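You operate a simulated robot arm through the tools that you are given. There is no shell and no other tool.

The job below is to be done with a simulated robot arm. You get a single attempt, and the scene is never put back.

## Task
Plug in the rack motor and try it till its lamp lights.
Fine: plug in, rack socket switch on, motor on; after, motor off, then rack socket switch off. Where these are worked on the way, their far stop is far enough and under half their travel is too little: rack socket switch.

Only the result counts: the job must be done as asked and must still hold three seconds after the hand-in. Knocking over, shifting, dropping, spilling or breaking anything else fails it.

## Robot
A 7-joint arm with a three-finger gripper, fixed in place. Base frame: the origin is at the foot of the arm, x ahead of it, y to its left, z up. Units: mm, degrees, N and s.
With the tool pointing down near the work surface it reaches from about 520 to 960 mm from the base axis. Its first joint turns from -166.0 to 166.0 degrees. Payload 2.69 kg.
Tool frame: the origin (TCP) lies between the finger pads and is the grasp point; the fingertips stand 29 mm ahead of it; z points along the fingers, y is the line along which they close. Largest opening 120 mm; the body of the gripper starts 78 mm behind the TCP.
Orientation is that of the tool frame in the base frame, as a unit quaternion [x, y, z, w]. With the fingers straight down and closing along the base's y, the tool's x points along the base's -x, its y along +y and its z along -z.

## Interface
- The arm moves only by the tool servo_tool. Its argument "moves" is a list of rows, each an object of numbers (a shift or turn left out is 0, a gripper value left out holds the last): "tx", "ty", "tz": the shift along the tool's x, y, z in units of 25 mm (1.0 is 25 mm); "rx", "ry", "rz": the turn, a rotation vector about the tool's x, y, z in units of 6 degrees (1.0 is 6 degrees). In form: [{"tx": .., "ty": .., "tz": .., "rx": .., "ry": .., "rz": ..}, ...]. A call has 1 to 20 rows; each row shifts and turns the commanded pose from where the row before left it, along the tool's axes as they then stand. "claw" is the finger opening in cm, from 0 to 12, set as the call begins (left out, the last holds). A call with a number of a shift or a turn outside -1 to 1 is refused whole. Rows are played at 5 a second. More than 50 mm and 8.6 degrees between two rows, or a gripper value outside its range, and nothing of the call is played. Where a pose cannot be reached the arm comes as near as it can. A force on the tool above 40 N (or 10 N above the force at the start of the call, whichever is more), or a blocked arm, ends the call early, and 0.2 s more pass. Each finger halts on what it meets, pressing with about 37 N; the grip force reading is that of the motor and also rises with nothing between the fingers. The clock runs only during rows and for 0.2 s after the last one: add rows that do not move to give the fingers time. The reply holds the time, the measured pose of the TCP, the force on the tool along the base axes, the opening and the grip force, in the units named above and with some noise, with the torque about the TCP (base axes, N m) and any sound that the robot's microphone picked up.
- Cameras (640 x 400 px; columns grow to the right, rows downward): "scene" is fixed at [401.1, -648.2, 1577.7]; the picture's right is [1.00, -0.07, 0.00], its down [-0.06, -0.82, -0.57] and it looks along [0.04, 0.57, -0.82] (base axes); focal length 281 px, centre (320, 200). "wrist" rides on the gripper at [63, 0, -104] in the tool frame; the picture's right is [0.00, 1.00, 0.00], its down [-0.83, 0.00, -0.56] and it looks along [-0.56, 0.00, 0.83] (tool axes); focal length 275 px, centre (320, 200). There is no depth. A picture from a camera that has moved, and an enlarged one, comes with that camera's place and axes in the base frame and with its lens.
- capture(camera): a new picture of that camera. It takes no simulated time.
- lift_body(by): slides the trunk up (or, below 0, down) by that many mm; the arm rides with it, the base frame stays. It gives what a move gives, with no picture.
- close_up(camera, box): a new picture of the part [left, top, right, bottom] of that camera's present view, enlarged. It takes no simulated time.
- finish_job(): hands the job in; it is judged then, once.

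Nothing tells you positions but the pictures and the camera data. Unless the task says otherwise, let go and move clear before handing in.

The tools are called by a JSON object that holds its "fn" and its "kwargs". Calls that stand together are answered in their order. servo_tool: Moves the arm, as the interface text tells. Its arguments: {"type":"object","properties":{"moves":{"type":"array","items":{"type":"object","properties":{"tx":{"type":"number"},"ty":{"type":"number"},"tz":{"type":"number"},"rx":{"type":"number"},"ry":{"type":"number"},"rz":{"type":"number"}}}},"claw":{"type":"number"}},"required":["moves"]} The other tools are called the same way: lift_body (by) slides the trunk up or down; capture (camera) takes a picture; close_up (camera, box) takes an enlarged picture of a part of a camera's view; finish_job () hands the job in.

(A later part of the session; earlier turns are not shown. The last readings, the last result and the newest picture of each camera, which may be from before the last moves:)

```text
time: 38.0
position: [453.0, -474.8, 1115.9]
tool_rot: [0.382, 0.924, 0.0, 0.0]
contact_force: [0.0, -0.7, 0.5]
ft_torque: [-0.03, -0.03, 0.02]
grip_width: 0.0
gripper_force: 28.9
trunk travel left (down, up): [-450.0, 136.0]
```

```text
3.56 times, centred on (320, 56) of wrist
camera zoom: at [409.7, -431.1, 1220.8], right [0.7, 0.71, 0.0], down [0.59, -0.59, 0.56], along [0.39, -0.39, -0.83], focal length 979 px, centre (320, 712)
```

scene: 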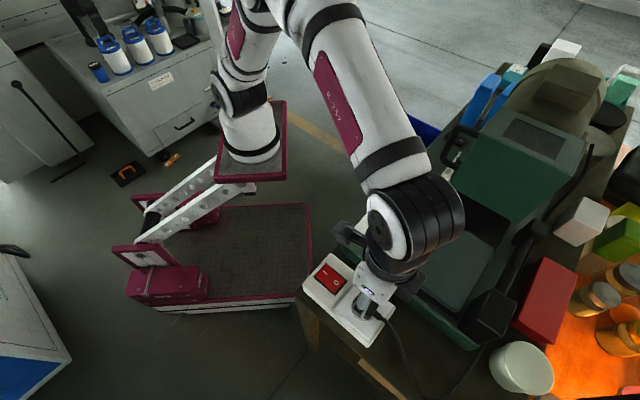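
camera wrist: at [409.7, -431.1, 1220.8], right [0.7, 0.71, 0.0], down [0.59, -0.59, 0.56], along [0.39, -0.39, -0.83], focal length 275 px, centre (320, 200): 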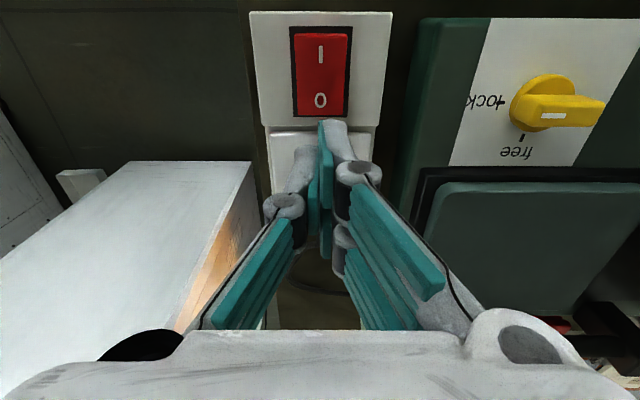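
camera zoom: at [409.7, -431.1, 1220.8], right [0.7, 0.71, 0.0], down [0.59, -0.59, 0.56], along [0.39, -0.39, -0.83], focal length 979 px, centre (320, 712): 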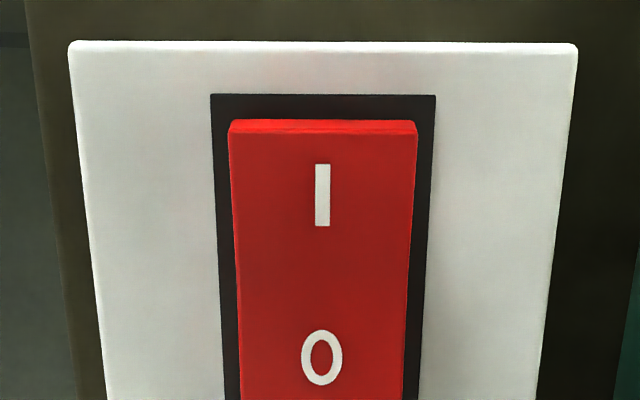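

The rocker's "I" end, which points away from the socket, is raised, so the switch is off. I'll move the closed fingertips above the "I" end and press down slowly.

{"fn": "servo_tool", "kwargs": {"moves": [{"tx": 0.83}, {"tx": 0.83, "ty": 0.02}, {"tz": 0.7}, {"tz": 0.7}, {"tz": 0.5}, {}]}}

{"fn": "servo_tool", "kwargs": {"moves": [{"tz": 0.12}, {}]}}

{"fn": "servo_tool", "kwargs": {"moves": [{"tz": 0.12}, {}]}}

{"fn": "close_up", "kwargs": {"camera": "wrist", "box": [230, 60, 410, 200]}}

```text
time: 39.4
position: [424.7, -444.8, 1067.6]
tool_rot: [0.383, 0.924, 0.0, 0.0]
contact_force: [-0.8, 1.0, -0.4]
ft_torque: [-0.02, -0.02, 0.04]
grip_width: 0.4
gripper_force: 29.1
trunk travel left (down, up): [-450.0, 136.0]
```

```text
time: 40.0
position: [425.9, -445.0, 1064.6]
tool_rot: [0.383, 0.924, 0.0, 0.0]
contact_force: [-1.2, 0.1, -0.3]
ft_torque: [0.0, 0.01, -0.02]
grip_width: 0.1
gripper_force: 28.3
trunk travel left (down, up): [-450.0, 136.0]
```

```text
time: 40.6
position: [424.7, -445.7, 1061.6]
tool_rot: [0.383, 0.924, 0.0, 0.001]
contact_force: [-0.2, 0.4, 0.1]
ft_torque: [0.0, -0.01, 0.0]
grip_width: 0.1
gripper_force: 28.4
trunk travel left (down, up): [-450.0, 136.0]
```

```text
2.86 times, centred on (320, 130) of wrist
camera zoom: at [381.3, -400.6, 1167.0], right [0.7, 0.71, 0.0], down [0.59, -0.59, 0.56], along [0.39, -0.39, -0.83], focal length 786 px, centre (320, 400)
```

zoom: 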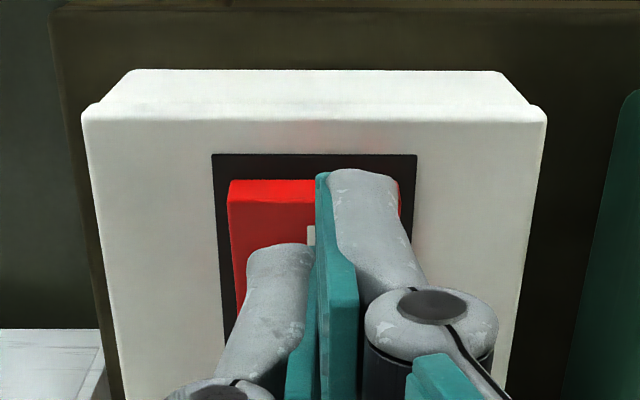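

{"fn": "servo_tool", "kwargs": {"moves": [{"tz": 0.12}, {"tz": 0.12}, {"tz": 0.12}, {}]}}

{"fn": "servo_tool", "kwargs": {"moves": [{"tz": 0.1}, {}]}}

{"fn": "servo_tool", "kwargs": {"moves": [{"tz": 0.1}, {}]}}

```text
time: 41.6
position: [425.5, -445.7, 1053.2]
tool_rot: [0.383, 0.924, 0.0, 0.0]
contact_force: [-0.3, 0.7, -0.4]
ft_torque: [0.01, 0.01, 0.0]
grip_width: 0.4
gripper_force: 28.9
trunk travel left (down, up): [-450.0, 136.0]
```

```text
time: 42.2
position: [425.7, -446.4, 1050.5]
tool_rot: [0.383, 0.924, 0.0, 0.0]
contact_force: [0.4, 0.5, -0.4]
ft_torque: [0.01, -0.02, 0.01]
grip_width: 0.0
gripper_force: 28.9
trunk travel left (down, up): [-450.0, 136.0]
```

```text
time: 42.8
position: [425.5, -444.5, 1047.4]
tool_rot: [0.382, 0.924, 0.0, 0.001]
contact_force: [-0.2, -0.1, 0.3]
ft_torque: [0.0, 0.03, 0.02]
grip_width: 0.1
gripper_force: 29.2
trunk travel left (down, up): [-450.0, 136.0]
```

{"fn": "servo_tool", "kwargs": {"moves": [{"tz": 0.1}, {}]}}

{"fn": "servo_tool", "kwargs": {"moves": [{"tz": 0.1}, {}]}}

{"fn": "servo_tool", "kwargs": {"moves": [{"tz": 0.1}, {}]}}

{"fn": "close_up", "kwargs": {"camera": "wrist", "box": [230, 60, 410, 200]}}

```text
time: 43.4
position: [425.0, -444.1, 1045.4]
tool_rot: [0.383, 0.924, 0.0, 0.0]
contact_force: [-0.4, -0.4, 0.9]
ft_torque: [0.0, -0.02, 0.0]
grip_width: 0.0
gripper_force: 28.5
trunk travel left (down, up): [-450.0, 136.0]
```

```text
time: 44.0
position: [425.1, -445.5, 1042.6]
tool_rot: [0.383, 0.924, -0.001, 0.0]
contact_force: [-0.5, 0.5, 0.0]
ft_torque: [-0.03, 0.05, 0.0]
grip_width: 0.1
gripper_force: 28.5
trunk travel left (down, up): [-450.0, 136.0]
```

```text
time: 44.6
position: [424.5, -444.7, 1041.7]
tool_rot: [0.382, 0.924, -0.001, 0.001]
contact_force: [-1.5, 2.5, 16.8]
ft_torque: [-0.09, -0.16, 0.03]
grip_width: 5.7
gripper_force: 28.7
trunk travel left (down, up): [-450.0, 136.0]
heard: click
```

```text
2.86 times, centred on (320, 130) of wrist
camera zoom: at [380.8, -400.3, 1146.7], right [0.7, 0.71, 0.0], down [0.59, -0.58, 0.56], along [0.4, -0.39, -0.83], focal length 786 px, centre (320, 400)
```

zoom: 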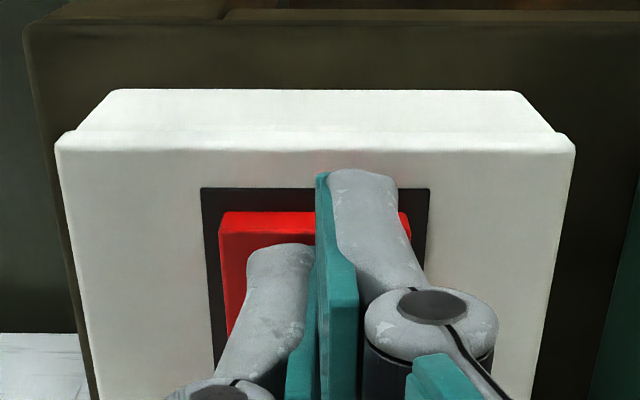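

{"fn": "servo_tool", "kwargs": {"moves": [{"tz": 0.06}, {}]}}

{"fn": "close_up", "kwargs": {"camera": "wrist", "box": [230, 60, 410, 200]}}

```text
time: 45.3
position: [426.9, -444.4, 1041.1]
tool_rot: [0.382, 0.924, -0.002, 0.002]
contact_force: [-4.3, 7.0, 14.1]
ft_torque: [0.08, -0.04, 0.06]
grip_width: 6.2
gripper_force: 28.2
trunk travel left (down, up): [-450.0, 136.0]
stopped in row 2: the force on the tool passed its limit at 41 N (the readings are from after the stop); the commanded pose is now the measured one
```

```text
2.86 times, centred on (320, 130) of wrist
camera zoom: at [380.9, -400.5, 1146.5], right [0.7, 0.71, 0.0], down [0.59, -0.58, 0.56], along [0.4, -0.39, -0.83], focal length 786 px, centre (320, 400)
```

zoom: 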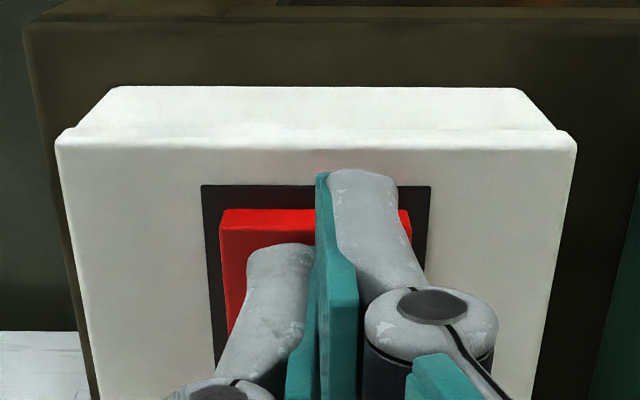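

It clicked and then hit a firm stop. I'll rise to see what state the rocker is in.

{"fn": "servo_tool", "kwargs": {"moves": [{"tz": -0.4}, {"tz": -0.8}, {"tz": -0.8}, {"tz": -0.8}, {"tx": -0.5}, {"tx": -0.5}, {"tx": -0.5}, {}]}}

{"fn": "close_up", "kwargs": {"camera": "wrist", "box": [230, 0, 410, 112]}}

{"fn": "capture", "kwargs": {"camera": "scene"}}

```text
time: 47.1
position: [453.1, -472.4, 1111.3]
tool_rot: [0.383, 0.924, -0.002, 0.002]
contact_force: [0.1, -0.3, -1.0]
ft_torque: [-0.01, -0.02, -0.02]
grip_width: 0.0
gripper_force: 28.4
trunk travel left (down, up): [-450.0, 136.0]
```

```text
3.56 times, centred on (320, 56) of wrist
camera zoom: at [408.4, -427.8, 1215.9], right [0.7, 0.71, 0.0], down [0.59, -0.58, 0.56], along [0.4, -0.39, -0.83], focal length 979 px, centre (320, 712)
```

zoom: 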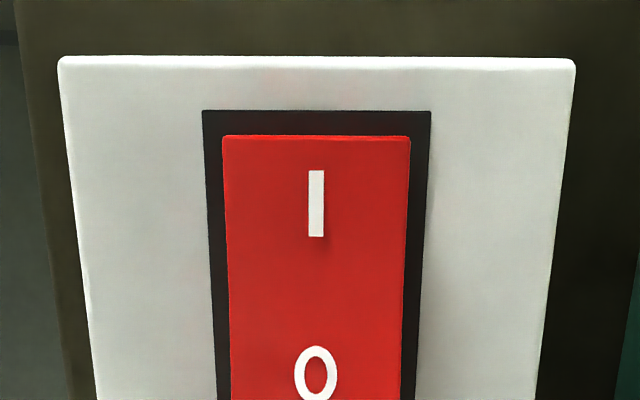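

```text
taken
```

scene: 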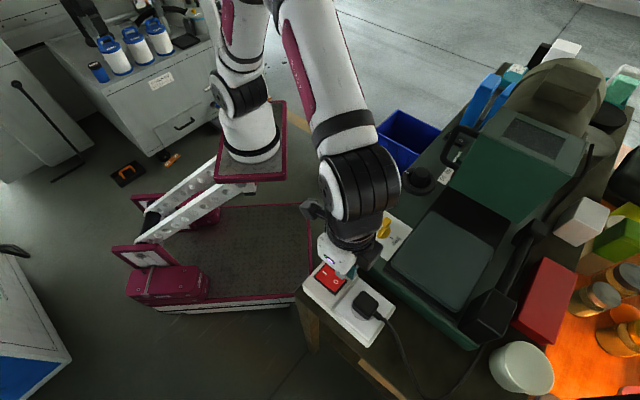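

The rack socket switch is now on, with the "I" side pressed flush. Next I'll rise and travel along the machine's panel to look at the knob, lamp, dial and motor rocker.

{"fn": "servo_tool", "kwargs": {"moves": [{"tz": -0.9}, {"tz": -0.9}, {"tz": -0.9}, {"tz": -0.9}, {"tz": -0.9}, {"tz": -0.9}, {"tz": -0.6}, {"ty": 0.9}, {"ty": 0.9}, {"ty": 0.9}, {"ty": 0.9}, {"ty": 0.9}, {"ty": 0.9}, {"ty": 0.9}, {}]}}

{"fn": "capture", "kwargs": {"camera": "wrist"}}

{"fn": "close_up", "kwargs": {"camera": "wrist", "box": [180, 20, 420, 200]}}

{"fn": "close_up", "kwargs": {"camera": "wrist", "box": [400, 20, 640, 200]}}

```text
time: 50.3
position: [563.4, -361.0, 1261.6]
tool_rot: [0.382, 0.924, -0.002, 0.001]
contact_force: [-0.6, -1.2, 0.4]
ft_torque: [0.02, 0.01, 0.02]
grip_width: 0.0
gripper_force: 28.8
trunk travel left (down, up): [-450.0, 136.0]
```

```text
taken
camera wrist: at [519.1, -315.6, 1365.9], right [0.7, 0.71, 0.0], down [0.59, -0.58, 0.56], along [0.4, -0.39, -0.83], focal length 275 px, centre (320, 200)
```

wrist: 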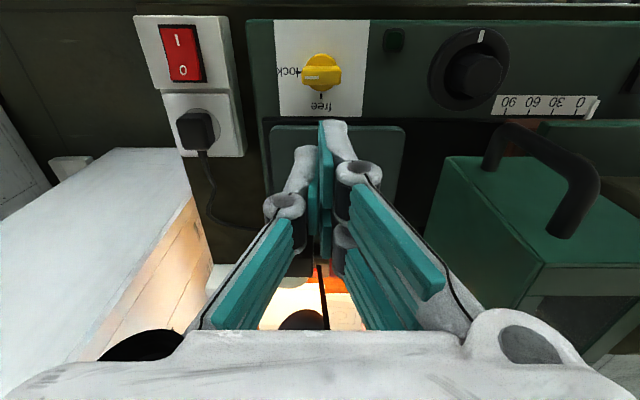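

```text
2.22 times, centred on (300, 110) of wrist
camera zoom: at [519.1, -315.6, 1365.9], right [0.7, 0.71, 0.0], down [0.59, -0.58, 0.56], along [0.4, -0.39, -0.83], focal length 612 px, centre (364, 400)
```

zoom: 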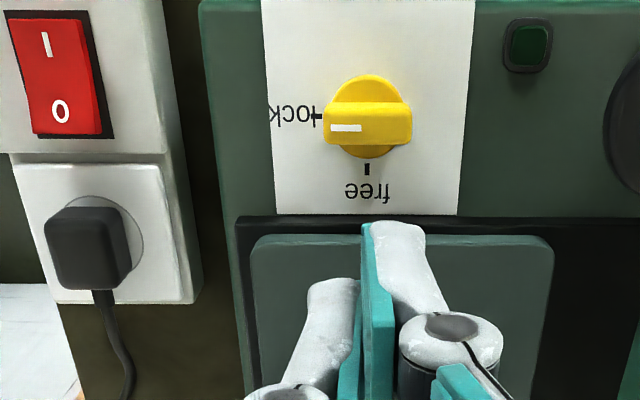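

```text
2.22 times, centred on (520, 110) of wrist
camera zoom: at [519.1, -315.6, 1365.9], right [0.7, 0.71, 0.0], down [0.59, -0.58, 0.56], along [0.4, -0.39, -0.83], focal length 612 px, centre (-124, 400)
```

zoom: 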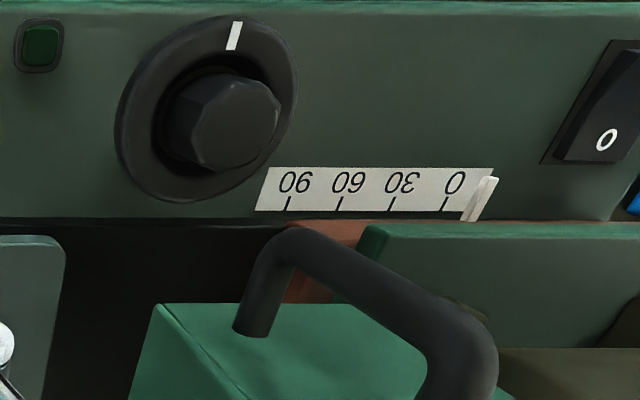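

The yellow knob's mark points at "lock", and the dark green lamp sits between the knob and the dial. The motor rocker (black, "O") is further along the panel. I'll move toward it, staying on the robot's side of the machine.

{"fn": "servo_tool", "kwargs": {"moves": [{"tx": 0.8}, {"tx": 0.8}, {"tx": 0.8}, {"ty": 0.9}, {"ty": 0.9}, {"ty": 0.9}, {"ty": 0.9}, {"ty": 0.9}, {"ty": 0.9}, {"ty": 0.9}, {"ty": 0.9}, {"ty": 0.9}, {"ty": 0.9}, {"ty": 0.9}, {"ty": 0.9}, {"ty": 0.9}, {"ty": 0.9}, {"ty": 0.9}, {}]}}

{"fn": "capture", "kwargs": {"camera": "wrist"}}

{"fn": "capture", "kwargs": {"camera": "scene"}}

```text
time: 54.3
position: [760.0, -78.1, 1260.6]
tool_rot: [0.383, 0.924, -0.002, 0.0]
contact_force: [0.3, -0.6, -0.2]
ft_torque: [-0.01, 0.0, 0.03]
grip_width: 0.0
gripper_force: 28.9
trunk travel left (down, up): [-450.0, 136.0]
```

```text
taken
camera wrist: at [715.1, -33.7, 1365.3], right [0.7, 0.71, 0.0], down [0.59, -0.58, 0.56], along [0.4, -0.39, -0.83], focal length 275 px, centre (320, 200)
```

wrist: 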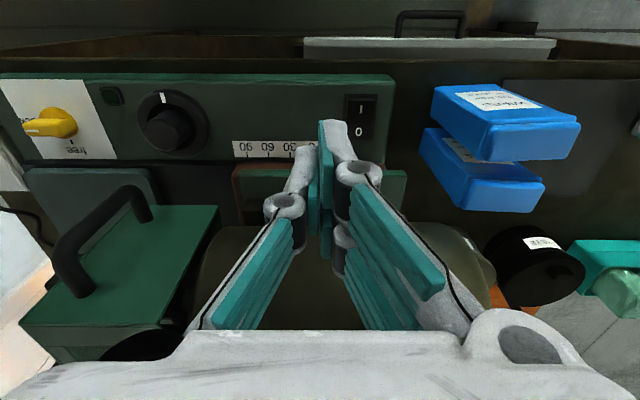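

```text
taken
```

scene: 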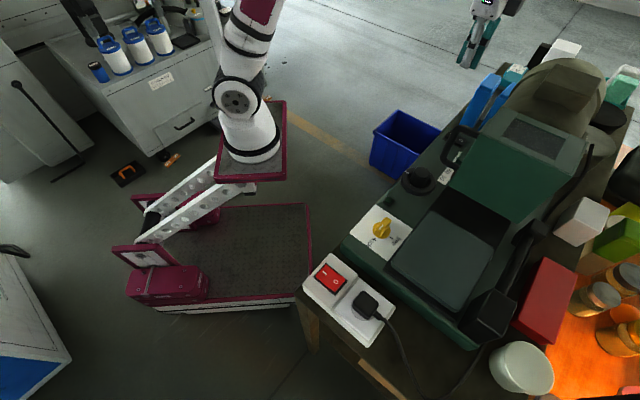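

{"fn": "close_up", "kwargs": {"camera": "wrist", "box": [300, 70, 420, 170]}}

{"fn": "close_up", "kwargs": {"camera": "wrist", "box": [0, 60, 300, 200]}}

{"fn": "close_up", "kwargs": {"camera": "scene", "box": [360, 60, 560, 220]}}

```text
4.00 times, centred on (360, 120) of wrist
camera zoom: at [715.1, -33.7, 1365.3], right [0.7, 0.71, 0.0], down [0.59, -0.58, 0.56], along [0.4, -0.39, -0.83], focal length 1101 px, centre (160, 520)
```

zoom: 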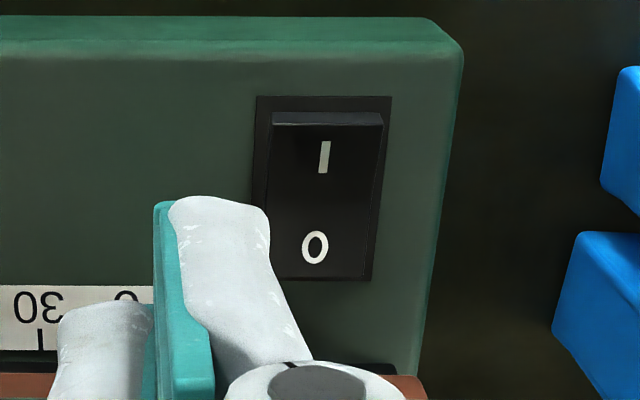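

```text
2.13 times, centred on (150, 130) of wrist
camera zoom: at [715.1, -33.7, 1365.3], right [0.7, 0.71, 0.0], down [0.59, -0.58, 0.56], along [0.4, -0.39, -0.83], focal length 587 px, centre (683, 349)
```

zoom: 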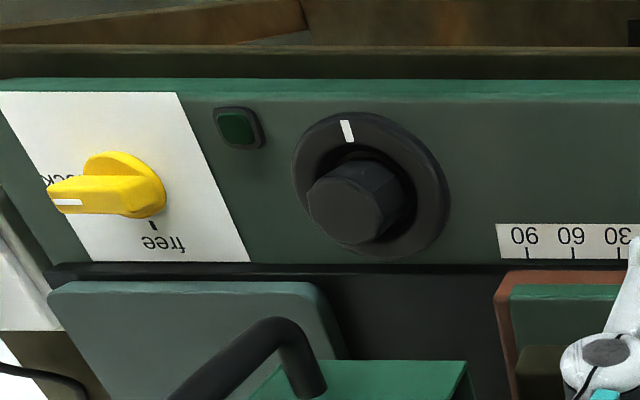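

```text
2.50 times, centred on (460, 140) of scene
camera zoom: at [401.1, -648.2, 1577.7], right [1.0, -0.07, 0.0], down [-0.06, -0.82, -0.57], along [0.04, 0.57, -0.82], focal length 703 px, centre (-30, 350)
```

zoom: 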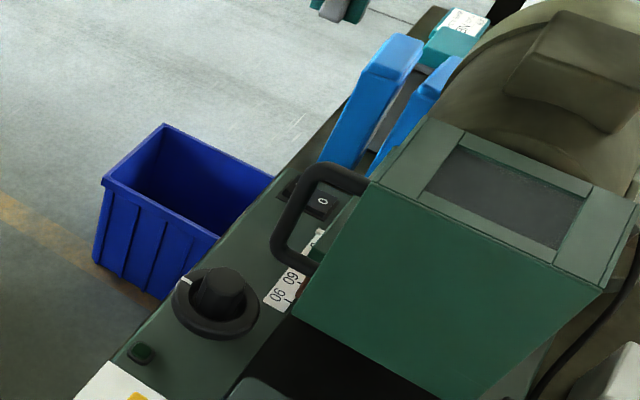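

The motor rocker's "I" end is on the robot's side, at roughly (817, -66, 1028), with clear space around it. I'll move above it and go partway down.

{"fn": "servo_tool", "kwargs": {"moves": [{"tx": -0.64, "ty": 0.98}, {"tx": -0.64, "ty": 0.99}, {"tz": 0.9}, {"tz": 0.9}, {"tz": 0.9}, {"tz": 0.9}, {"tz": 0.9}, {"tz": 0.9}, {}]}}

{"fn": "capture", "kwargs": {"camera": "wrist"}}

{"fn": "close_up", "kwargs": {"camera": "wrist", "box": [250, 50, 390, 150]}}

```text
time: 56.3
position: [817.7, -67.6, 1125.0]
tool_rot: [0.383, 0.924, -0.001, 0.002]
contact_force: [0.2, 0.1, 0.8]
ft_torque: [0.01, 0.03, -0.04]
grip_width: 0.0
gripper_force: 29.3
trunk travel left (down, up): [-450.0, 136.0]
```

```text
taken
camera wrist: at [773.6, -22.3, 1230.2], right [0.7, 0.71, 0.0], down [0.59, -0.58, 0.56], along [0.4, -0.39, -0.83], focal length 275 px, centre (320, 200)
```

wrist: 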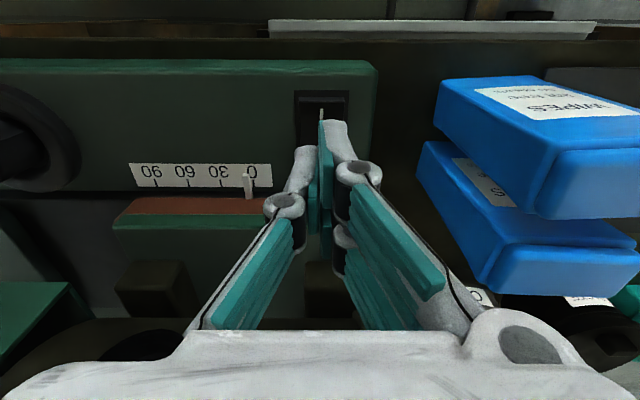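

```text
4.00 times, centred on (320, 100) of wrist
camera zoom: at [773.6, -22.3, 1230.2], right [0.7, 0.71, 0.0], down [0.59, -0.58, 0.56], along [0.4, -0.39, -0.83], focal length 1101 px, centre (320, 600)
```

zoom: 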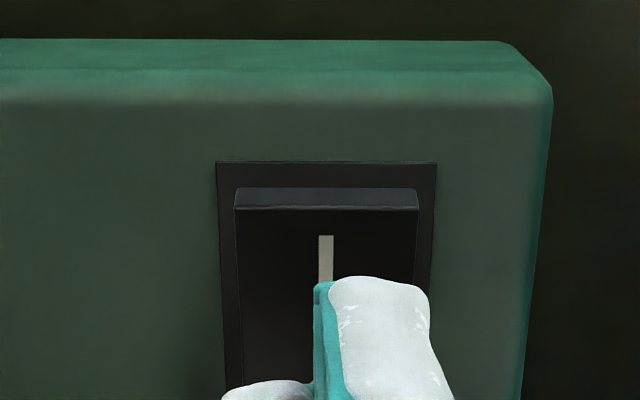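

{"fn": "servo_tool", "kwargs": {"moves": [{"ty": 0.04}, {"tz": 0.8}, {"tz": 0.8}, {"tz": 0.6}, {}]}}

{"fn": "servo_tool", "kwargs": {"moves": [{"tz": 0.12}, {"tz": 0.12}, {}]}}

{"fn": "servo_tool", "kwargs": {"moves": [{"tz": 0.12}, {}]}}

{"fn": "close_up", "kwargs": {"camera": "wrist", "box": [230, 60, 410, 200]}}

```text
time: 57.5
position: [818.7, -68.3, 1069.2]
tool_rot: [0.383, 0.924, -0.002, 0.002]
contact_force: [0.0, -0.1, -0.5]
ft_torque: [0.01, 0.01, 0.0]
grip_width: 0.0
gripper_force: 29.0
trunk travel left (down, up): [-450.0, 136.0]
```

```text
time: 58.3
position: [818.5, -68.2, 1065.1]
tool_rot: [0.383, 0.924, -0.001, 0.002]
contact_force: [0.1, 0.1, 0.3]
ft_torque: [-0.03, 0.01, 0.0]
grip_width: 0.0
gripper_force: 28.2
trunk travel left (down, up): [-450.0, 136.0]
```

```text
time: 58.9
position: [818.2, -66.5, 1061.3]
tool_rot: [0.383, 0.924, -0.001, 0.001]
contact_force: [-0.6, 0.8, 0.0]
ft_torque: [0.0, 0.02, -0.02]
grip_width: 0.0
gripper_force: 28.6
trunk travel left (down, up): [-450.0, 136.0]
```

```text
2.86 times, centred on (320, 130) of wrist
camera zoom: at [773.9, -21.8, 1166.1], right [0.7, 0.71, 0.0], down [0.59, -0.58, 0.56], along [0.4, -0.39, -0.83], focal length 786 px, centre (320, 400)
```

zoom: 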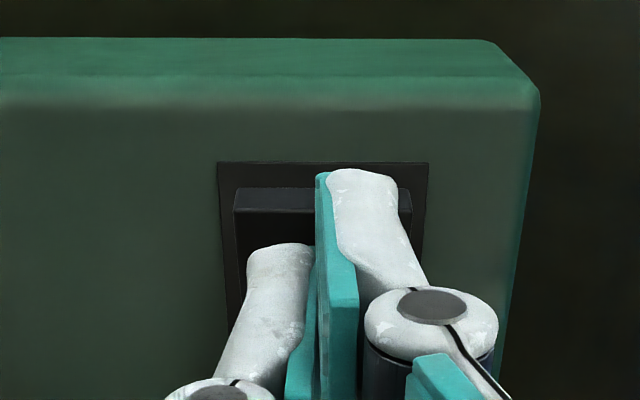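

{"fn": "servo_tool", "kwargs": {"moves": [{"tz": 0.1}, {}]}}

{"fn": "servo_tool", "kwargs": {"moves": [{"tz": 0.1}, {}]}}

{"fn": "servo_tool", "kwargs": {"moves": [{"tz": 0.1}, {}]}}

{"fn": "servo_tool", "kwargs": {"moves": [{"tz": 0.08}, {}]}}

```text
time: 59.5
position: [818.6, -67.1, 1058.5]
tool_rot: [0.383, 0.924, -0.001, 0.001]
contact_force: [0.2, 0.1, 0.7]
ft_torque: [-0.02, 0.0, -0.02]
grip_width: 0.0
gripper_force: 28.3
trunk travel left (down, up): [-450.0, 136.0]
```

```text
time: 60.1
position: [818.9, -66.8, 1055.8]
tool_rot: [0.383, 0.924, -0.001, 0.001]
contact_force: [-0.3, -0.6, -0.5]
ft_torque: [0.03, 0.01, 0.01]
grip_width: 0.2
gripper_force: 28.7
trunk travel left (down, up): [-450.0, 136.0]
```

```text
time: 60.7
position: [818.5, -66.9, 1054.2]
tool_rot: [0.383, 0.924, -0.001, 0.002]
contact_force: [0.6, 0.8, -0.1]
ft_torque: [-0.01, -0.03, 0.05]
grip_width: 0.0
gripper_force: 28.8
trunk travel left (down, up): [-450.0, 136.0]
```

```text
time: 61.3
position: [818.7, -66.4, 1051.7]
tool_rot: [0.383, 0.924, -0.001, 0.001]
contact_force: [-0.3, -0.2, -0.2]
ft_torque: [0.0, 0.02, 0.0]
grip_width: 0.1
gripper_force: 28.1
trunk travel left (down, up): [-450.0, 136.0]
```

{"fn": "servo_tool", "kwargs": {"moves": [{"tz": 0.08}, {}]}}

{"fn": "servo_tool", "kwargs": {"moves": [{"tz": 0.08}, {}]}}

{"fn": "servo_tool", "kwargs": {"moves": [{"tz": 0.08}, {}]}}

{"fn": "servo_tool", "kwargs": {"moves": [{"tz": 0.08}, {}]}}

{"fn": "close_up", "kwargs": {"camera": "wrist", "box": [230, 60, 410, 200]}}

```text
time: 61.9
position: [818.6, -67.5, 1050.1]
tool_rot: [0.383, 0.924, -0.001, 0.002]
contact_force: [0.2, -0.2, -0.4]
ft_torque: [0.01, 0.0, -0.02]
grip_width: 0.0
gripper_force: 29.0
trunk travel left (down, up): [-450.0, 136.0]
```

```text
time: 62.5
position: [818.6, -67.3, 1049.1]
tool_rot: [0.383, 0.924, -0.001, 0.0]
contact_force: [0.3, 0.5, 1.3]
ft_torque: [0.0, 0.03, 0.01]
grip_width: 0.0
gripper_force: 28.6
trunk travel left (down, up): [-450.0, 136.0]
```

```text
time: 63.1
position: [819.5, -67.5, 1046.8]
tool_rot: [0.383, 0.924, -0.001, 0.002]
contact_force: [-1.3, 0.3, 9.8]
ft_torque: [-0.06, -0.06, -0.05]
grip_width: 6.1
gripper_force: 28.2
trunk travel left (down, up): [-450.0, 136.0]
heard: click
```

```text
time: 63.7
position: [817.5, -67.1, 1045.5]
tool_rot: [0.382, 0.924, -0.001, 0.004]
contact_force: [-2.9, -0.7, 31.9]
ft_torque: [-0.26, -0.26, 0.02]
grip_width: 6.0
gripper_force: 28.0
trunk travel left (down, up): [-450.0, 136.0]
```

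```text
2.86 times, centred on (320, 130) of wrist
camera zoom: at [772.9, -22.1, 1151.2], right [0.7, 0.71, 0.0], down [0.59, -0.58, 0.56], along [0.4, -0.39, -0.83], focal length 786 px, centre (320, 400)
```

zoom: 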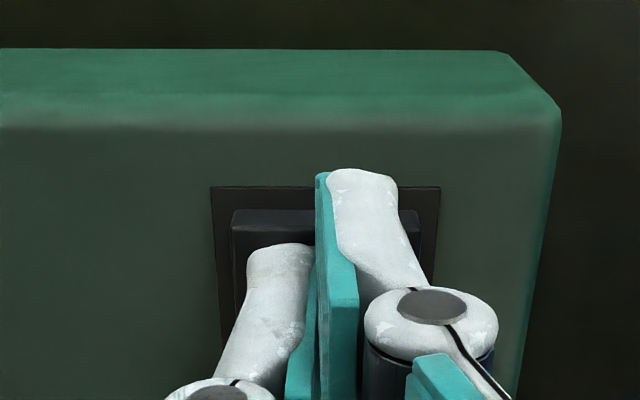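

The rocker clicked. I'll rise clear and look at the lamp.

{"fn": "servo_tool", "kwargs": {"moves": [{"tz": -0.3}, {"tz": -0.6}, {"tz": -0.6}, {}]}}

{"fn": "close_up", "kwargs": {"camera": "scene", "box": [360, 120, 520, 240]}}

{"fn": "capture", "kwargs": {"camera": "scene"}}

{"fn": "capture", "kwargs": {"camera": "wrist"}}

```text
time: 64.7
position: [817.6, -67.8, 1080.0]
tool_rot: [0.382, 0.924, -0.002, 0.001]
contact_force: [-0.4, -0.2, 0.8]
ft_torque: [0.0, 0.0, 0.01]
grip_width: 0.0
gripper_force: 28.8
trunk travel left (down, up): [-450.0, 136.0]
heard: click, click
```

```text
3.33 times, centred on (440, 180) of scene
camera zoom: at [401.1, -648.2, 1577.7], right [1.0, -0.07, 0.0], down [-0.06, -0.82, -0.57], along [0.04, 0.57, -0.82], focal length 937 px, centre (-80, 267)
```

zoom: 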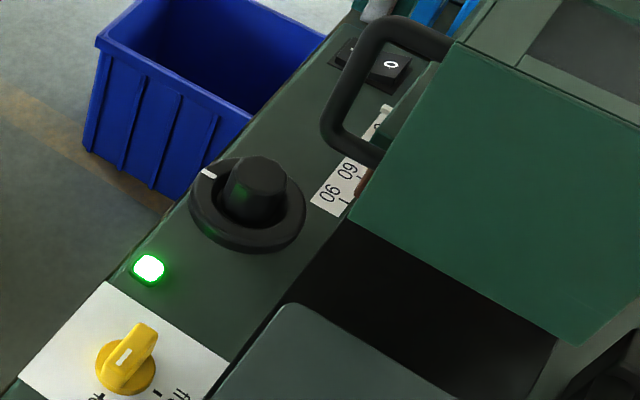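

```text
taken
```

scene: 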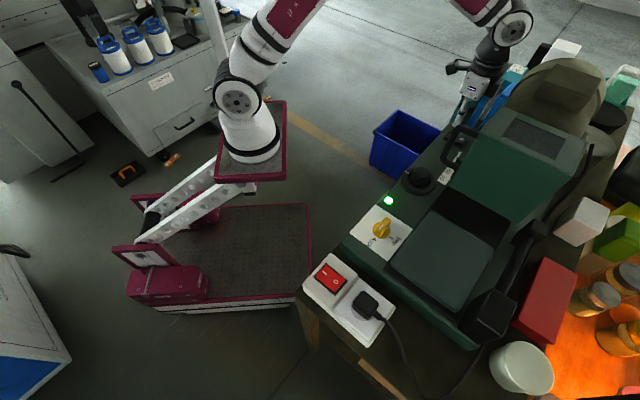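

```text
taken
camera wrist: at [773.5, -22.5, 1185.8], right [0.7, 0.71, 0.0], down [0.59, -0.58, 0.56], along [0.4, -0.39, -0.83], focal length 275 px, centre (320, 200)
```

wrist: 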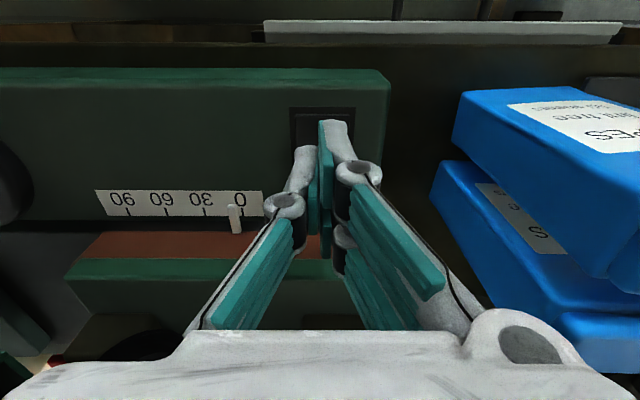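

The green lamp is lit. Now I'll switch the motor off by moving 30 mm forward over the "O" end and pressing.

{"fn": "servo_tool", "kwargs": {"moves": [{"tx": -0.6}, {"tx": -0.6}, {"tz": 0.4}, {"tz": 0.2}, {"tz": 0.2}, {}]}}

{"fn": "capture", "kwargs": {"camera": "wrist"}}

{"fn": "close_up", "kwargs": {"camera": "wrist", "box": [230, 60, 410, 200]}}

```text
time: 66.1
position: [839.9, -88.0, 1060.7]
tool_rot: [0.382, 0.924, -0.001, 0.001]
contact_force: [-5.8, 6.3, 4.9]
ft_torque: [-0.97, -0.82, -0.15]
grip_width: 0.0
gripper_force: 27.9
trunk travel left (down, up): [-450.0, 136.0]
```

```text
taken
camera wrist: at [794.5, -43.1, 1166.2], right [0.7, 0.71, 0.0], down [0.59, -0.58, 0.56], along [0.4, -0.39, -0.83], focal length 275 px, centre (320, 200)
```

wrist: 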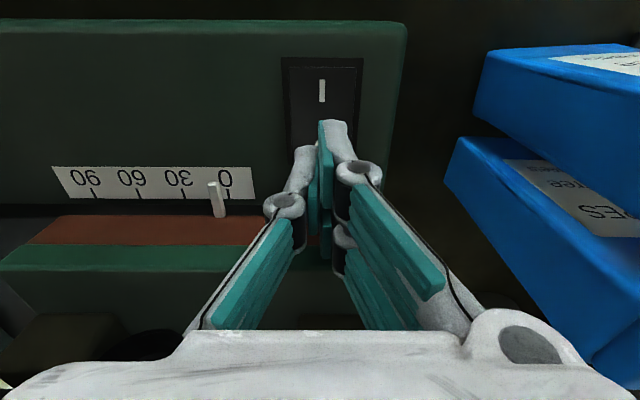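

```text
2.86 times, centred on (320, 130) of wrist
camera zoom: at [794.5, -43.1, 1166.2], right [0.7, 0.71, 0.0], down [0.59, -0.58, 0.56], along [0.4, -0.39, -0.83], focal length 786 px, centre (320, 400)
```

zoom: 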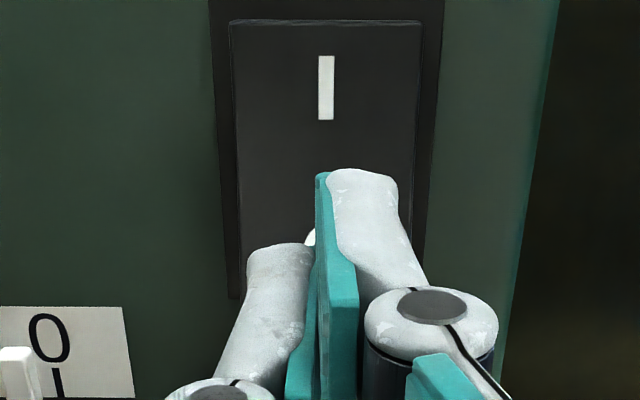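

Something is touching the gripper about 150 mm above the TCP on its forward side. I'll check the scene before moving on.

{"fn": "close_up", "kwargs": {"camera": "scene", "box": [410, 20, 570, 180]}}

{"fn": "capture", "kwargs": {"camera": "scene"}}

```text
2.50 times, centred on (490, 100) of scene
camera zoom: at [401.1, -648.2, 1577.7], right [1.0, -0.07, 0.0], down [-0.06, -0.82, -0.57], along [0.04, 0.57, -0.82], focal length 703 px, centre (-105, 450)
```

zoom: 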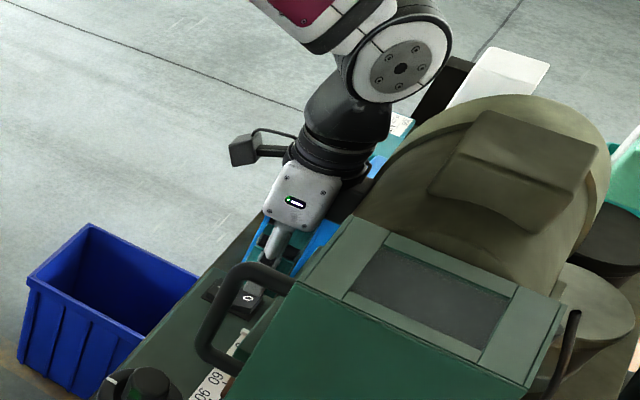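

```text
taken
```

scene: 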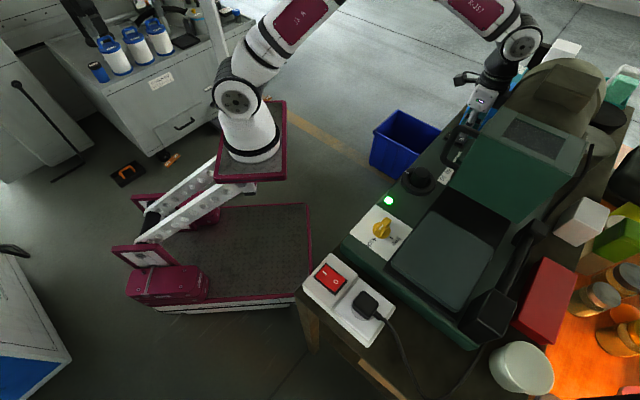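

The hand's upper part is brushing the beige dome. I'll back off, raise, and tilt the hand 15° away from the dome before pressing "O".

{"fn": "servo_tool", "kwargs": {"moves": [{"tx": 0.5}, {"tx": 0.3, "tz": -0.3}, {"tz": -0.3}, {}]}}

{"fn": "close_up", "kwargs": {"camera": "scene", "box": [410, 20, 570, 180]}}

```text
time: 67.1
position: [825.9, -74.0, 1075.5]
tool_rot: [0.383, 0.924, -0.001, 0.001]
contact_force: [0.0, 0.6, -0.7]
ft_torque: [0.0, 0.01, 0.0]
grip_width: 0.0
gripper_force: 28.7
trunk travel left (down, up): [-450.0, 136.0]
```

```text
2.50 times, centred on (490, 100) of scene
camera zoom: at [401.1, -648.2, 1577.7], right [1.0, -0.07, 0.0], down [-0.06, -0.82, -0.57], along [0.04, 0.57, -0.82], focal length 703 px, centre (-105, 450)
```

zoom: 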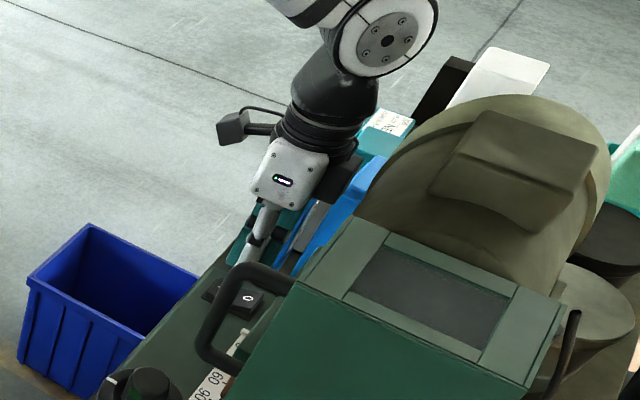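

{"fn": "servo_tool", "kwargs": {"moves": [{"ry": -0.9}, {"ry": -0.8}, {"ry": -0.8}, {}]}}

{"fn": "capture", "kwargs": {"camera": "wrist"}}

{"fn": "close_up", "kwargs": {"camera": "scene", "box": [410, 20, 570, 180]}}

```text
time: 68.1
position: [825.4, -75.4, 1075.8]
tool_rot: [0.379, 0.916, -0.052, 0.122]
contact_force: [-0.5, -0.1, 0.2]
ft_torque: [-0.01, 0.0, 0.01]
grip_width: 0.0
gripper_force: 28.8
trunk travel left (down, up): [-450.0, 136.0]
```

```text
taken
camera wrist: at [763.3, -12.0, 1161.1], right [0.7, 0.71, 0.0], down [0.47, -0.46, 0.76], along [0.54, -0.53, -0.66], focal length 275 px, centre (320, 200)
```

wrist: 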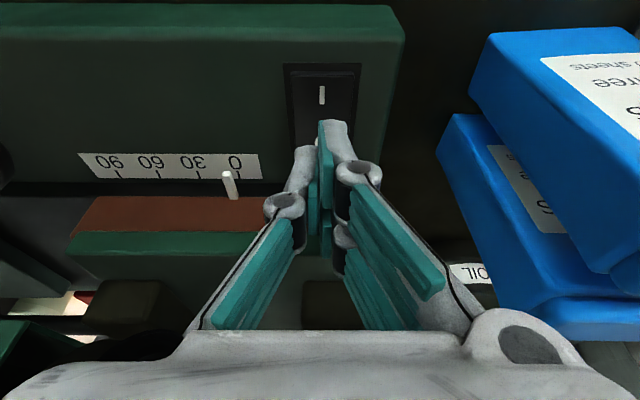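

```text
2.50 times, centred on (490, 100) of scene
camera zoom: at [401.1, -648.2, 1577.7], right [1.0, -0.07, 0.0], down [-0.06, -0.82, -0.57], along [0.04, 0.57, -0.82], focal length 703 px, centre (-105, 450)
```

zoom: 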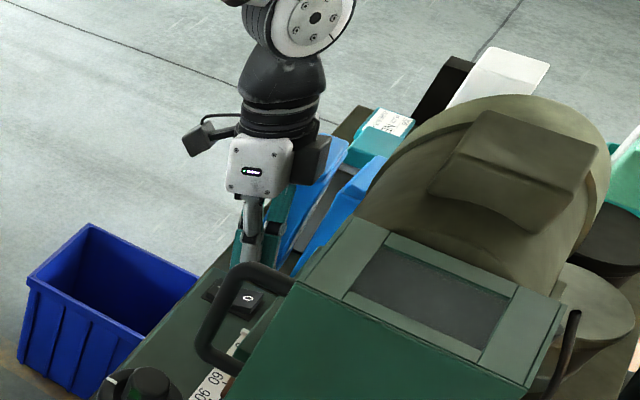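

The hand is clear now. I'll move forward over the "O" end and go down in small steps.

{"fn": "servo_tool", "kwargs": {"moves": [{"tx": -0.325, "tz": 0.087}, {"tx": -0.324, "tz": 0.087}, {"tx": 0.083, "tz": 0.309}, {"tx": 0.083, "tz": 0.309}, {}]}}

{"fn": "close_up", "kwargs": {"camera": "wrist", "box": [230, 20, 410, 160]}}

```text
time: 69.3
position: [837.5, -86.9, 1060.2]
tool_rot: [0.38, 0.915, -0.05, 0.122]
contact_force: [0.2, 0.9, 0.5]
ft_torque: [0.02, 0.0, -0.02]
grip_width: 0.0
gripper_force: 28.4
trunk travel left (down, up): [-450.0, 136.0]
```

```text
2.86 times, centred on (320, 90) of wrist
camera zoom: at [775.5, -23.8, 1145.0], right [0.7, 0.71, 0.0], down [0.47, -0.46, 0.75], along [0.53, -0.53, -0.66], focal length 786 px, centre (320, 514)
```

zoom: 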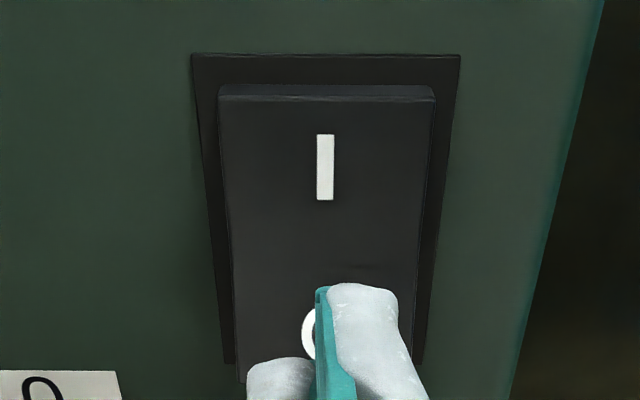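

{"fn": "servo_tool", "kwargs": {"moves": [{"tx": 0.021, "tz": 0.077}, {"tx": 0.021, "tz": 0.077}, {}]}}

{"fn": "servo_tool", "kwargs": {"moves": [{"tx": 0.021, "tz": 0.077}, {}]}}

{"fn": "servo_tool", "kwargs": {"moves": [{"tx": 0.021, "tz": 0.077}, {}]}}

{"fn": "servo_tool", "kwargs": {"moves": [{"tx": 0.021, "tz": 0.077}, {}]}}

```text
time: 70.1
position: [836.9, -86.0, 1055.6]
tool_rot: [0.379, 0.916, -0.052, 0.122]
contact_force: [0.5, -0.4, -1.4]
ft_torque: [-0.03, 0.0, 0.0]
grip_width: 0.0
gripper_force: 28.7
trunk travel left (down, up): [-450.0, 136.0]
```

```text
time: 70.7
position: [837.2, -86.8, 1054.3]
tool_rot: [0.379, 0.916, -0.052, 0.121]
contact_force: [0.1, -0.5, 0.4]
ft_torque: [-0.04, -0.01, -0.01]
grip_width: 0.0
gripper_force: 28.9
trunk travel left (down, up): [-450.0, 136.0]
```

```text
time: 71.3
position: [836.7, -87.6, 1051.9]
tool_rot: [0.38, 0.916, -0.051, 0.121]
contact_force: [-0.6, -0.3, 0.0]
ft_torque: [0.01, 0.01, 0.03]
grip_width: 0.0
gripper_force: 28.8
trunk travel left (down, up): [-450.0, 136.0]
```

```text
time: 71.9
position: [838.5, -86.4, 1051.0]
tool_rot: [0.38, 0.915, -0.05, 0.123]
contact_force: [-0.7, 0.8, 7.0]
ft_torque: [0.09, 0.12, 0.03]
grip_width: 0.0
gripper_force: 28.6
trunk travel left (down, up): [-450.0, 136.0]
```

{"fn": "servo_tool", "kwargs": {"moves": [{"tx": 0.021, "tz": 0.077}, {}]}}

{"fn": "servo_tool", "kwargs": {"moves": [{"tx": 0.016, "tz": 0.058}, {}]}}

{"fn": "close_up", "kwargs": {"camera": "wrist", "box": [230, 20, 410, 160]}}

{"fn": "close_up", "kwargs": {"camera": "scene", "box": [360, 120, 520, 240]}}

```text
time: 72.5
position: [836.3, -86.1, 1050.8]
tool_rot: [0.379, 0.916, -0.051, 0.124]
contact_force: [-3.2, 0.9, 26.9]
ft_torque: [0.36, 0.28, 0.07]
grip_width: 0.0
gripper_force: 28.7
trunk travel left (down, up): [-450.0, 136.0]
```

```text
time: 73.0
position: [838.5, -88.1, 1051.5]
tool_rot: [0.379, 0.915, -0.049, 0.127]
contact_force: [-3.4, -1.5, 12.8]
ft_torque: [0.09, 0.22, 0.03]
grip_width: 0.1
gripper_force: 28.8
trunk travel left (down, up): [-450.0, 136.0]
heard: click
stopped in row 2: the force on the tool passed its limit at 41 N (the readings are from after the stop); the commanded pose is now the measured one
```

```text
2.86 times, centred on (320, 90) of wrist
camera zoom: at [776.1, -24.6, 1135.9], right [0.7, 0.71, 0.0], down [0.46, -0.46, 0.76], along [0.54, -0.53, -0.65], focal length 786 px, centre (320, 514)
```

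zoom: 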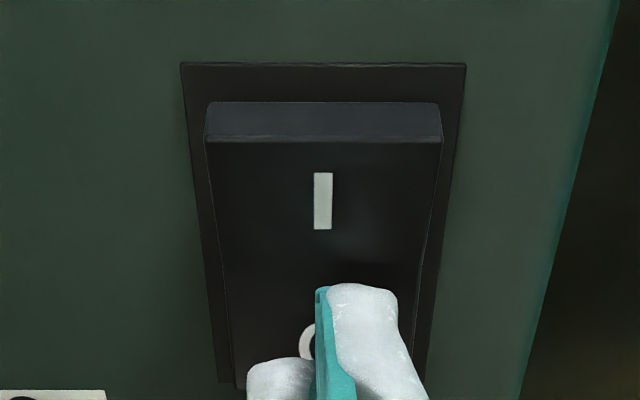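

```text
3.33 times, centred on (440, 180) of scene
camera zoom: at [401.1, -648.2, 1577.7], right [1.0, -0.07, 0.0], down [-0.06, -0.82, -0.57], along [0.04, 0.57, -0.82], focal length 937 px, centre (-80, 267)
```

zoom: 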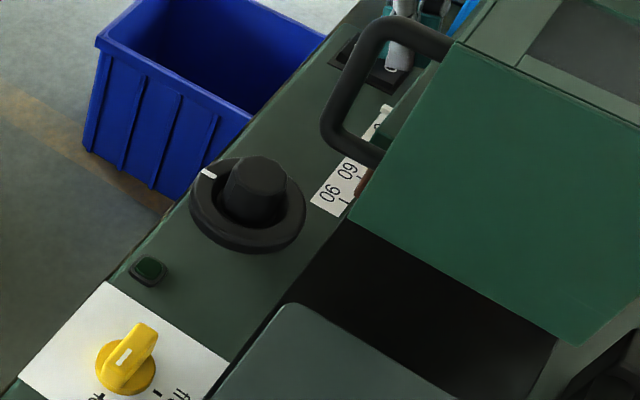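

The motor rocker is off and the lamp is out. I'll lift off, back away from the dome and level the hand.

{"fn": "servo_tool", "kwargs": {"moves": [{"tx": -0.138, "tz": -0.515}, {"tx": -0.138, "tz": -0.515}, {"tx": -0.138, "tz": -0.515}, {"tx": 0.77, "tz": -0.206}, {"tx": 0.77, "tz": -0.206}, {"tx": 0.77, "tz": -0.206}, {"tx": -0.2, "tz": -0.75}, {"tx": -0.2, "tz": -0.75}, {"tx": -0.2, "tz": -0.75}, {"tx": -0.2, "tz": -0.75}, {"tx": -0.2, "tz": -0.75}, {"tx": -0.2, "tz": -0.75}, {"ry": 0.9}, {"ry": 0.8}, {"ry": 0.8}, {}]}}

{"fn": "capture", "kwargs": {"camera": "scene"}}

{"fn": "close_up", "kwargs": {"camera": "wrist", "box": [240, 60, 440, 200]}}

```text
time: 76.4
position: [795.0, -44.7, 1206.6]
tool_rot: [0.383, 0.924, -0.001, 0.003]
contact_force: [-0.5, 0.4, 0.8]
ft_torque: [0.01, 0.0, 0.04]
grip_width: 0.1
gripper_force: 28.5
trunk travel left (down, up): [-450.0, 136.0]
```

```text
taken
```

scene: 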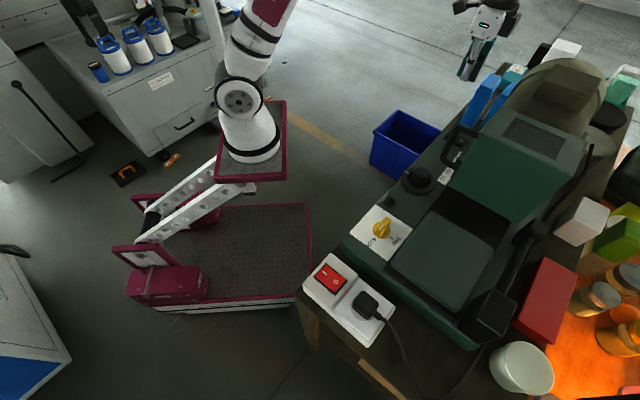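

```text
2.86 times, centred on (340, 130) of wrist
camera zoom: at [750.3, 1.3, 1310.8], right [0.7, 0.71, 0.0], down [0.59, -0.58, 0.56], along [0.4, -0.39, -0.83], focal length 786 px, centre (263, 400)
```

zoom: 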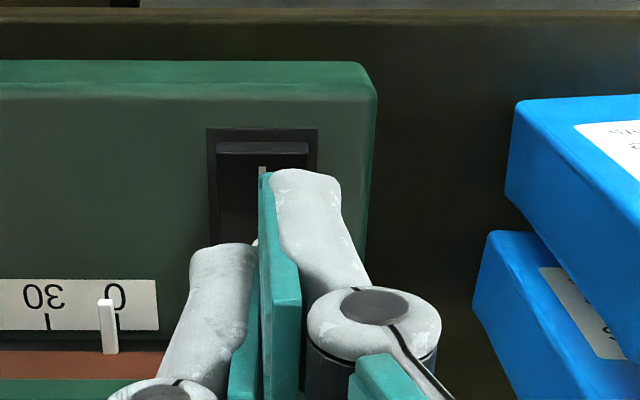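

I'll travel back to the rack socket switch, staying high.

{"fn": "servo_tool", "kwargs": {"moves": [{"ty": -0.95}, {"ty": -0.95}, {"ty": -0.95}, {"ty": -0.95}, {"ty": -0.95}, {"ty": -0.95}, {"ty": -0.95}, {"ty": -0.95}, {"ty": -0.95}, {"ty": -0.95}, {"ty": -0.95}, {"ty": -0.95}, {"ty": -0.95}, {"ty": -0.95}, {"ty": -0.95}, {"ty": -0.95}, {"ty": -0.95}, {"ty": -0.95}, {"ty": -0.95}, {}]}}

{"fn": "servo_tool", "kwargs": {"moves": [{"ty": -0.9}, {"ty": -0.9}, {"ty": -0.9}, {"ty": -0.95}, {"tx": -0.5}, {"tx": -0.5}, {"tz": 0.8}, {"tz": 0.8}, {"tz": 0.8}, {"tz": 0.8}, {}]}}

{"fn": "capture", "kwargs": {"camera": "wrist"}}

{"fn": "close_up", "kwargs": {"camera": "wrist", "box": [230, 20, 410, 160]}}

```text
time: 80.6
position: [474.6, -363.0, 1205.5]
tool_rot: [0.383, 0.924, 0.0, 0.003]
contact_force: [0.3, 0.3, -0.3]
ft_torque: [-0.01, -0.01, 0.0]
grip_width: 0.0
gripper_force: 28.0
trunk travel left (down, up): [-450.0, 136.0]
```

```text
time: 83.0
position: [428.6, -446.5, 1124.8]
tool_rot: [0.382, 0.924, -0.001, 0.004]
contact_force: [-0.2, 0.6, 0.1]
ft_torque: [0.0, -0.02, -0.01]
grip_width: 0.0
gripper_force: 28.4
trunk travel left (down, up): [-450.0, 136.0]
```

```text
taken
camera wrist: at [384.9, -400.7, 1229.2], right [0.7, 0.71, 0.0], down [0.59, -0.58, 0.56], along [0.4, -0.39, -0.83], focal length 275 px, centre (320, 200)
```

wrist: 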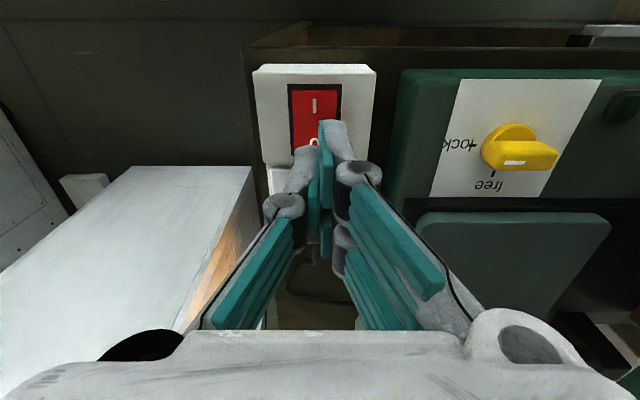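

```text
2.86 times, centred on (320, 90) of wrist
camera zoom: at [384.9, -400.7, 1229.2], right [0.7, 0.71, 0.0], down [0.59, -0.58, 0.56], along [0.4, -0.39, -0.83], focal length 786 px, centre (320, 514)
```

zoom: 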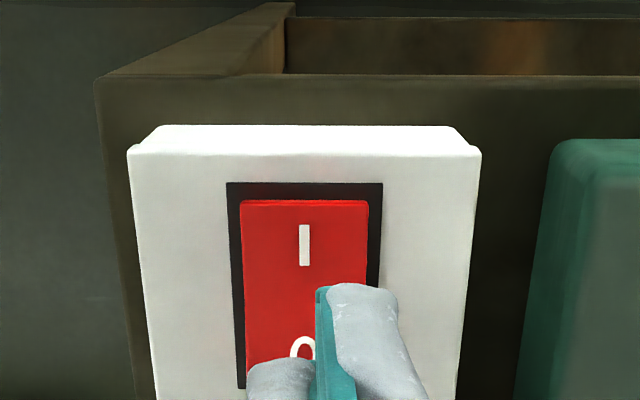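

{"fn": "servo_tool", "kwargs": {"moves": [{"tx": -0.5, "ty": -0.084}, {"tx": -0.5, "ty": -0.084}, {"tz": 0.8}, {"tz": 0.8}, {"tz": 0.8}, {}]}}

{"fn": "close_up", "kwargs": {"camera": "wrist", "box": [230, 20, 410, 160]}}

```text
time: 84.4
position: [444.4, -466.8, 1065.0]
tool_rot: [0.382, 0.924, -0.001, 0.004]
contact_force: [-0.3, 0.5, 0.3]
ft_torque: [0.0, 0.02, 0.01]
grip_width: 0.0
gripper_force: 28.9
trunk travel left (down, up): [-450.0, 136.0]
```

```text
2.86 times, centred on (320, 90) of wrist
camera zoom: at [399.4, -421.7, 1169.7], right [0.7, 0.71, 0.0], down [0.59, -0.58, 0.56], along [0.4, -0.39, -0.83], focal length 786 px, centre (320, 514)
```

zoom: 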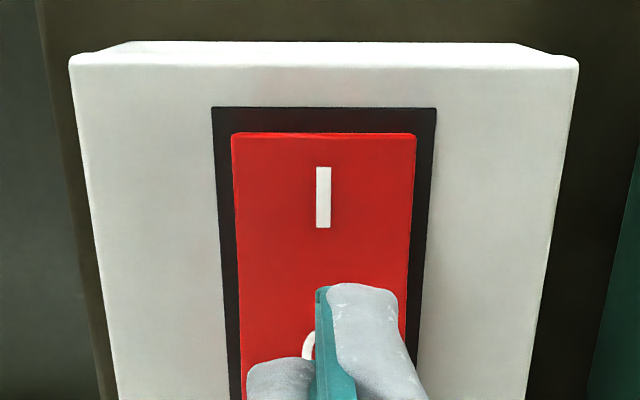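

{"fn": "servo_tool", "kwargs": {"moves": [{"tz": 0.12}, {"tz": 0.12}, {"tz": 0.12}, {"tz": 0.12}, {}]}}

{"fn": "servo_tool", "kwargs": {"moves": [{"tz": 0.1}, {}]}}

{"fn": "servo_tool", "kwargs": {"moves": [{"tz": 0.1}, {}]}}

{"fn": "servo_tool", "kwargs": {"moves": [{"tz": 0.08}, {}]}}

```text
time: 85.6
position: [444.1, -466.8, 1053.3]
tool_rot: [0.382, 0.924, -0.001, 0.004]
contact_force: [0.3, -1.0, -1.1]
ft_torque: [0.01, 0.0, -0.01]
grip_width: 0.0
gripper_force: 28.6
trunk travel left (down, up): [-450.0, 136.0]
```

```text
time: 86.2
position: [444.2, -467.2, 1050.1]
tool_rot: [0.382, 0.924, -0.001, 0.004]
contact_force: [-0.9, 0.3, 0.1]
ft_torque: [-0.01, -0.02, 0.0]
grip_width: 0.0
gripper_force: 28.6
trunk travel left (down, up): [-450.0, 136.0]
```

```text
time: 86.8
position: [444.7, -466.6, 1048.6]
tool_rot: [0.383, 0.924, -0.002, 0.004]
contact_force: [1.1, -0.1, -0.3]
ft_torque: [0.0, -0.01, 0.01]
grip_width: 0.0
gripper_force: 28.8
trunk travel left (down, up): [-450.0, 136.0]
```

```text
time: 87.4
position: [444.0, -466.7, 1046.7]
tool_rot: [0.382, 0.924, -0.001, 0.003]
contact_force: [-0.5, -0.6, 0.0]
ft_torque: [0.02, 0.02, 0.0]
grip_width: 0.0
gripper_force: 28.2
trunk travel left (down, up): [-450.0, 136.0]
```

{"fn": "servo_tool", "kwargs": {"moves": [{"tz": 0.08}, {}]}}

{"fn": "servo_tool", "kwargs": {"moves": [{"tz": 0.08}, {}]}}

{"fn": "servo_tool", "kwargs": {"moves": [{"tz": 0.08}, {}]}}

```text
time: 88.0
position: [445.2, -466.8, 1043.4]
tool_rot: [0.383, 0.924, -0.001, 0.004]
contact_force: [0.5, -0.5, 2.3]
ft_torque: [-0.03, -0.02, 0.01]
grip_width: 0.3
gripper_force: 28.4
trunk travel left (down, up): [-450.0, 136.0]
```

```text
time: 88.6
position: [444.2, -466.3, 1042.6]
tool_rot: [0.383, 0.924, 0.0, 0.004]
contact_force: [0.1, 0.6, 1.2]
ft_torque: [0.02, 0.02, -0.02]
grip_width: 0.0
gripper_force: 28.9
trunk travel left (down, up): [-450.0, 136.0]
```

```text
time: 89.2
position: [444.1, -467.4, 1042.0]
tool_rot: [0.383, 0.924, -0.002, 0.005]
contact_force: [0.4, 4.2, 20.8]
ft_torque: [0.36, 0.17, -0.06]
grip_width: 5.8
gripper_force: 28.5
trunk travel left (down, up): [-450.0, 136.0]
```

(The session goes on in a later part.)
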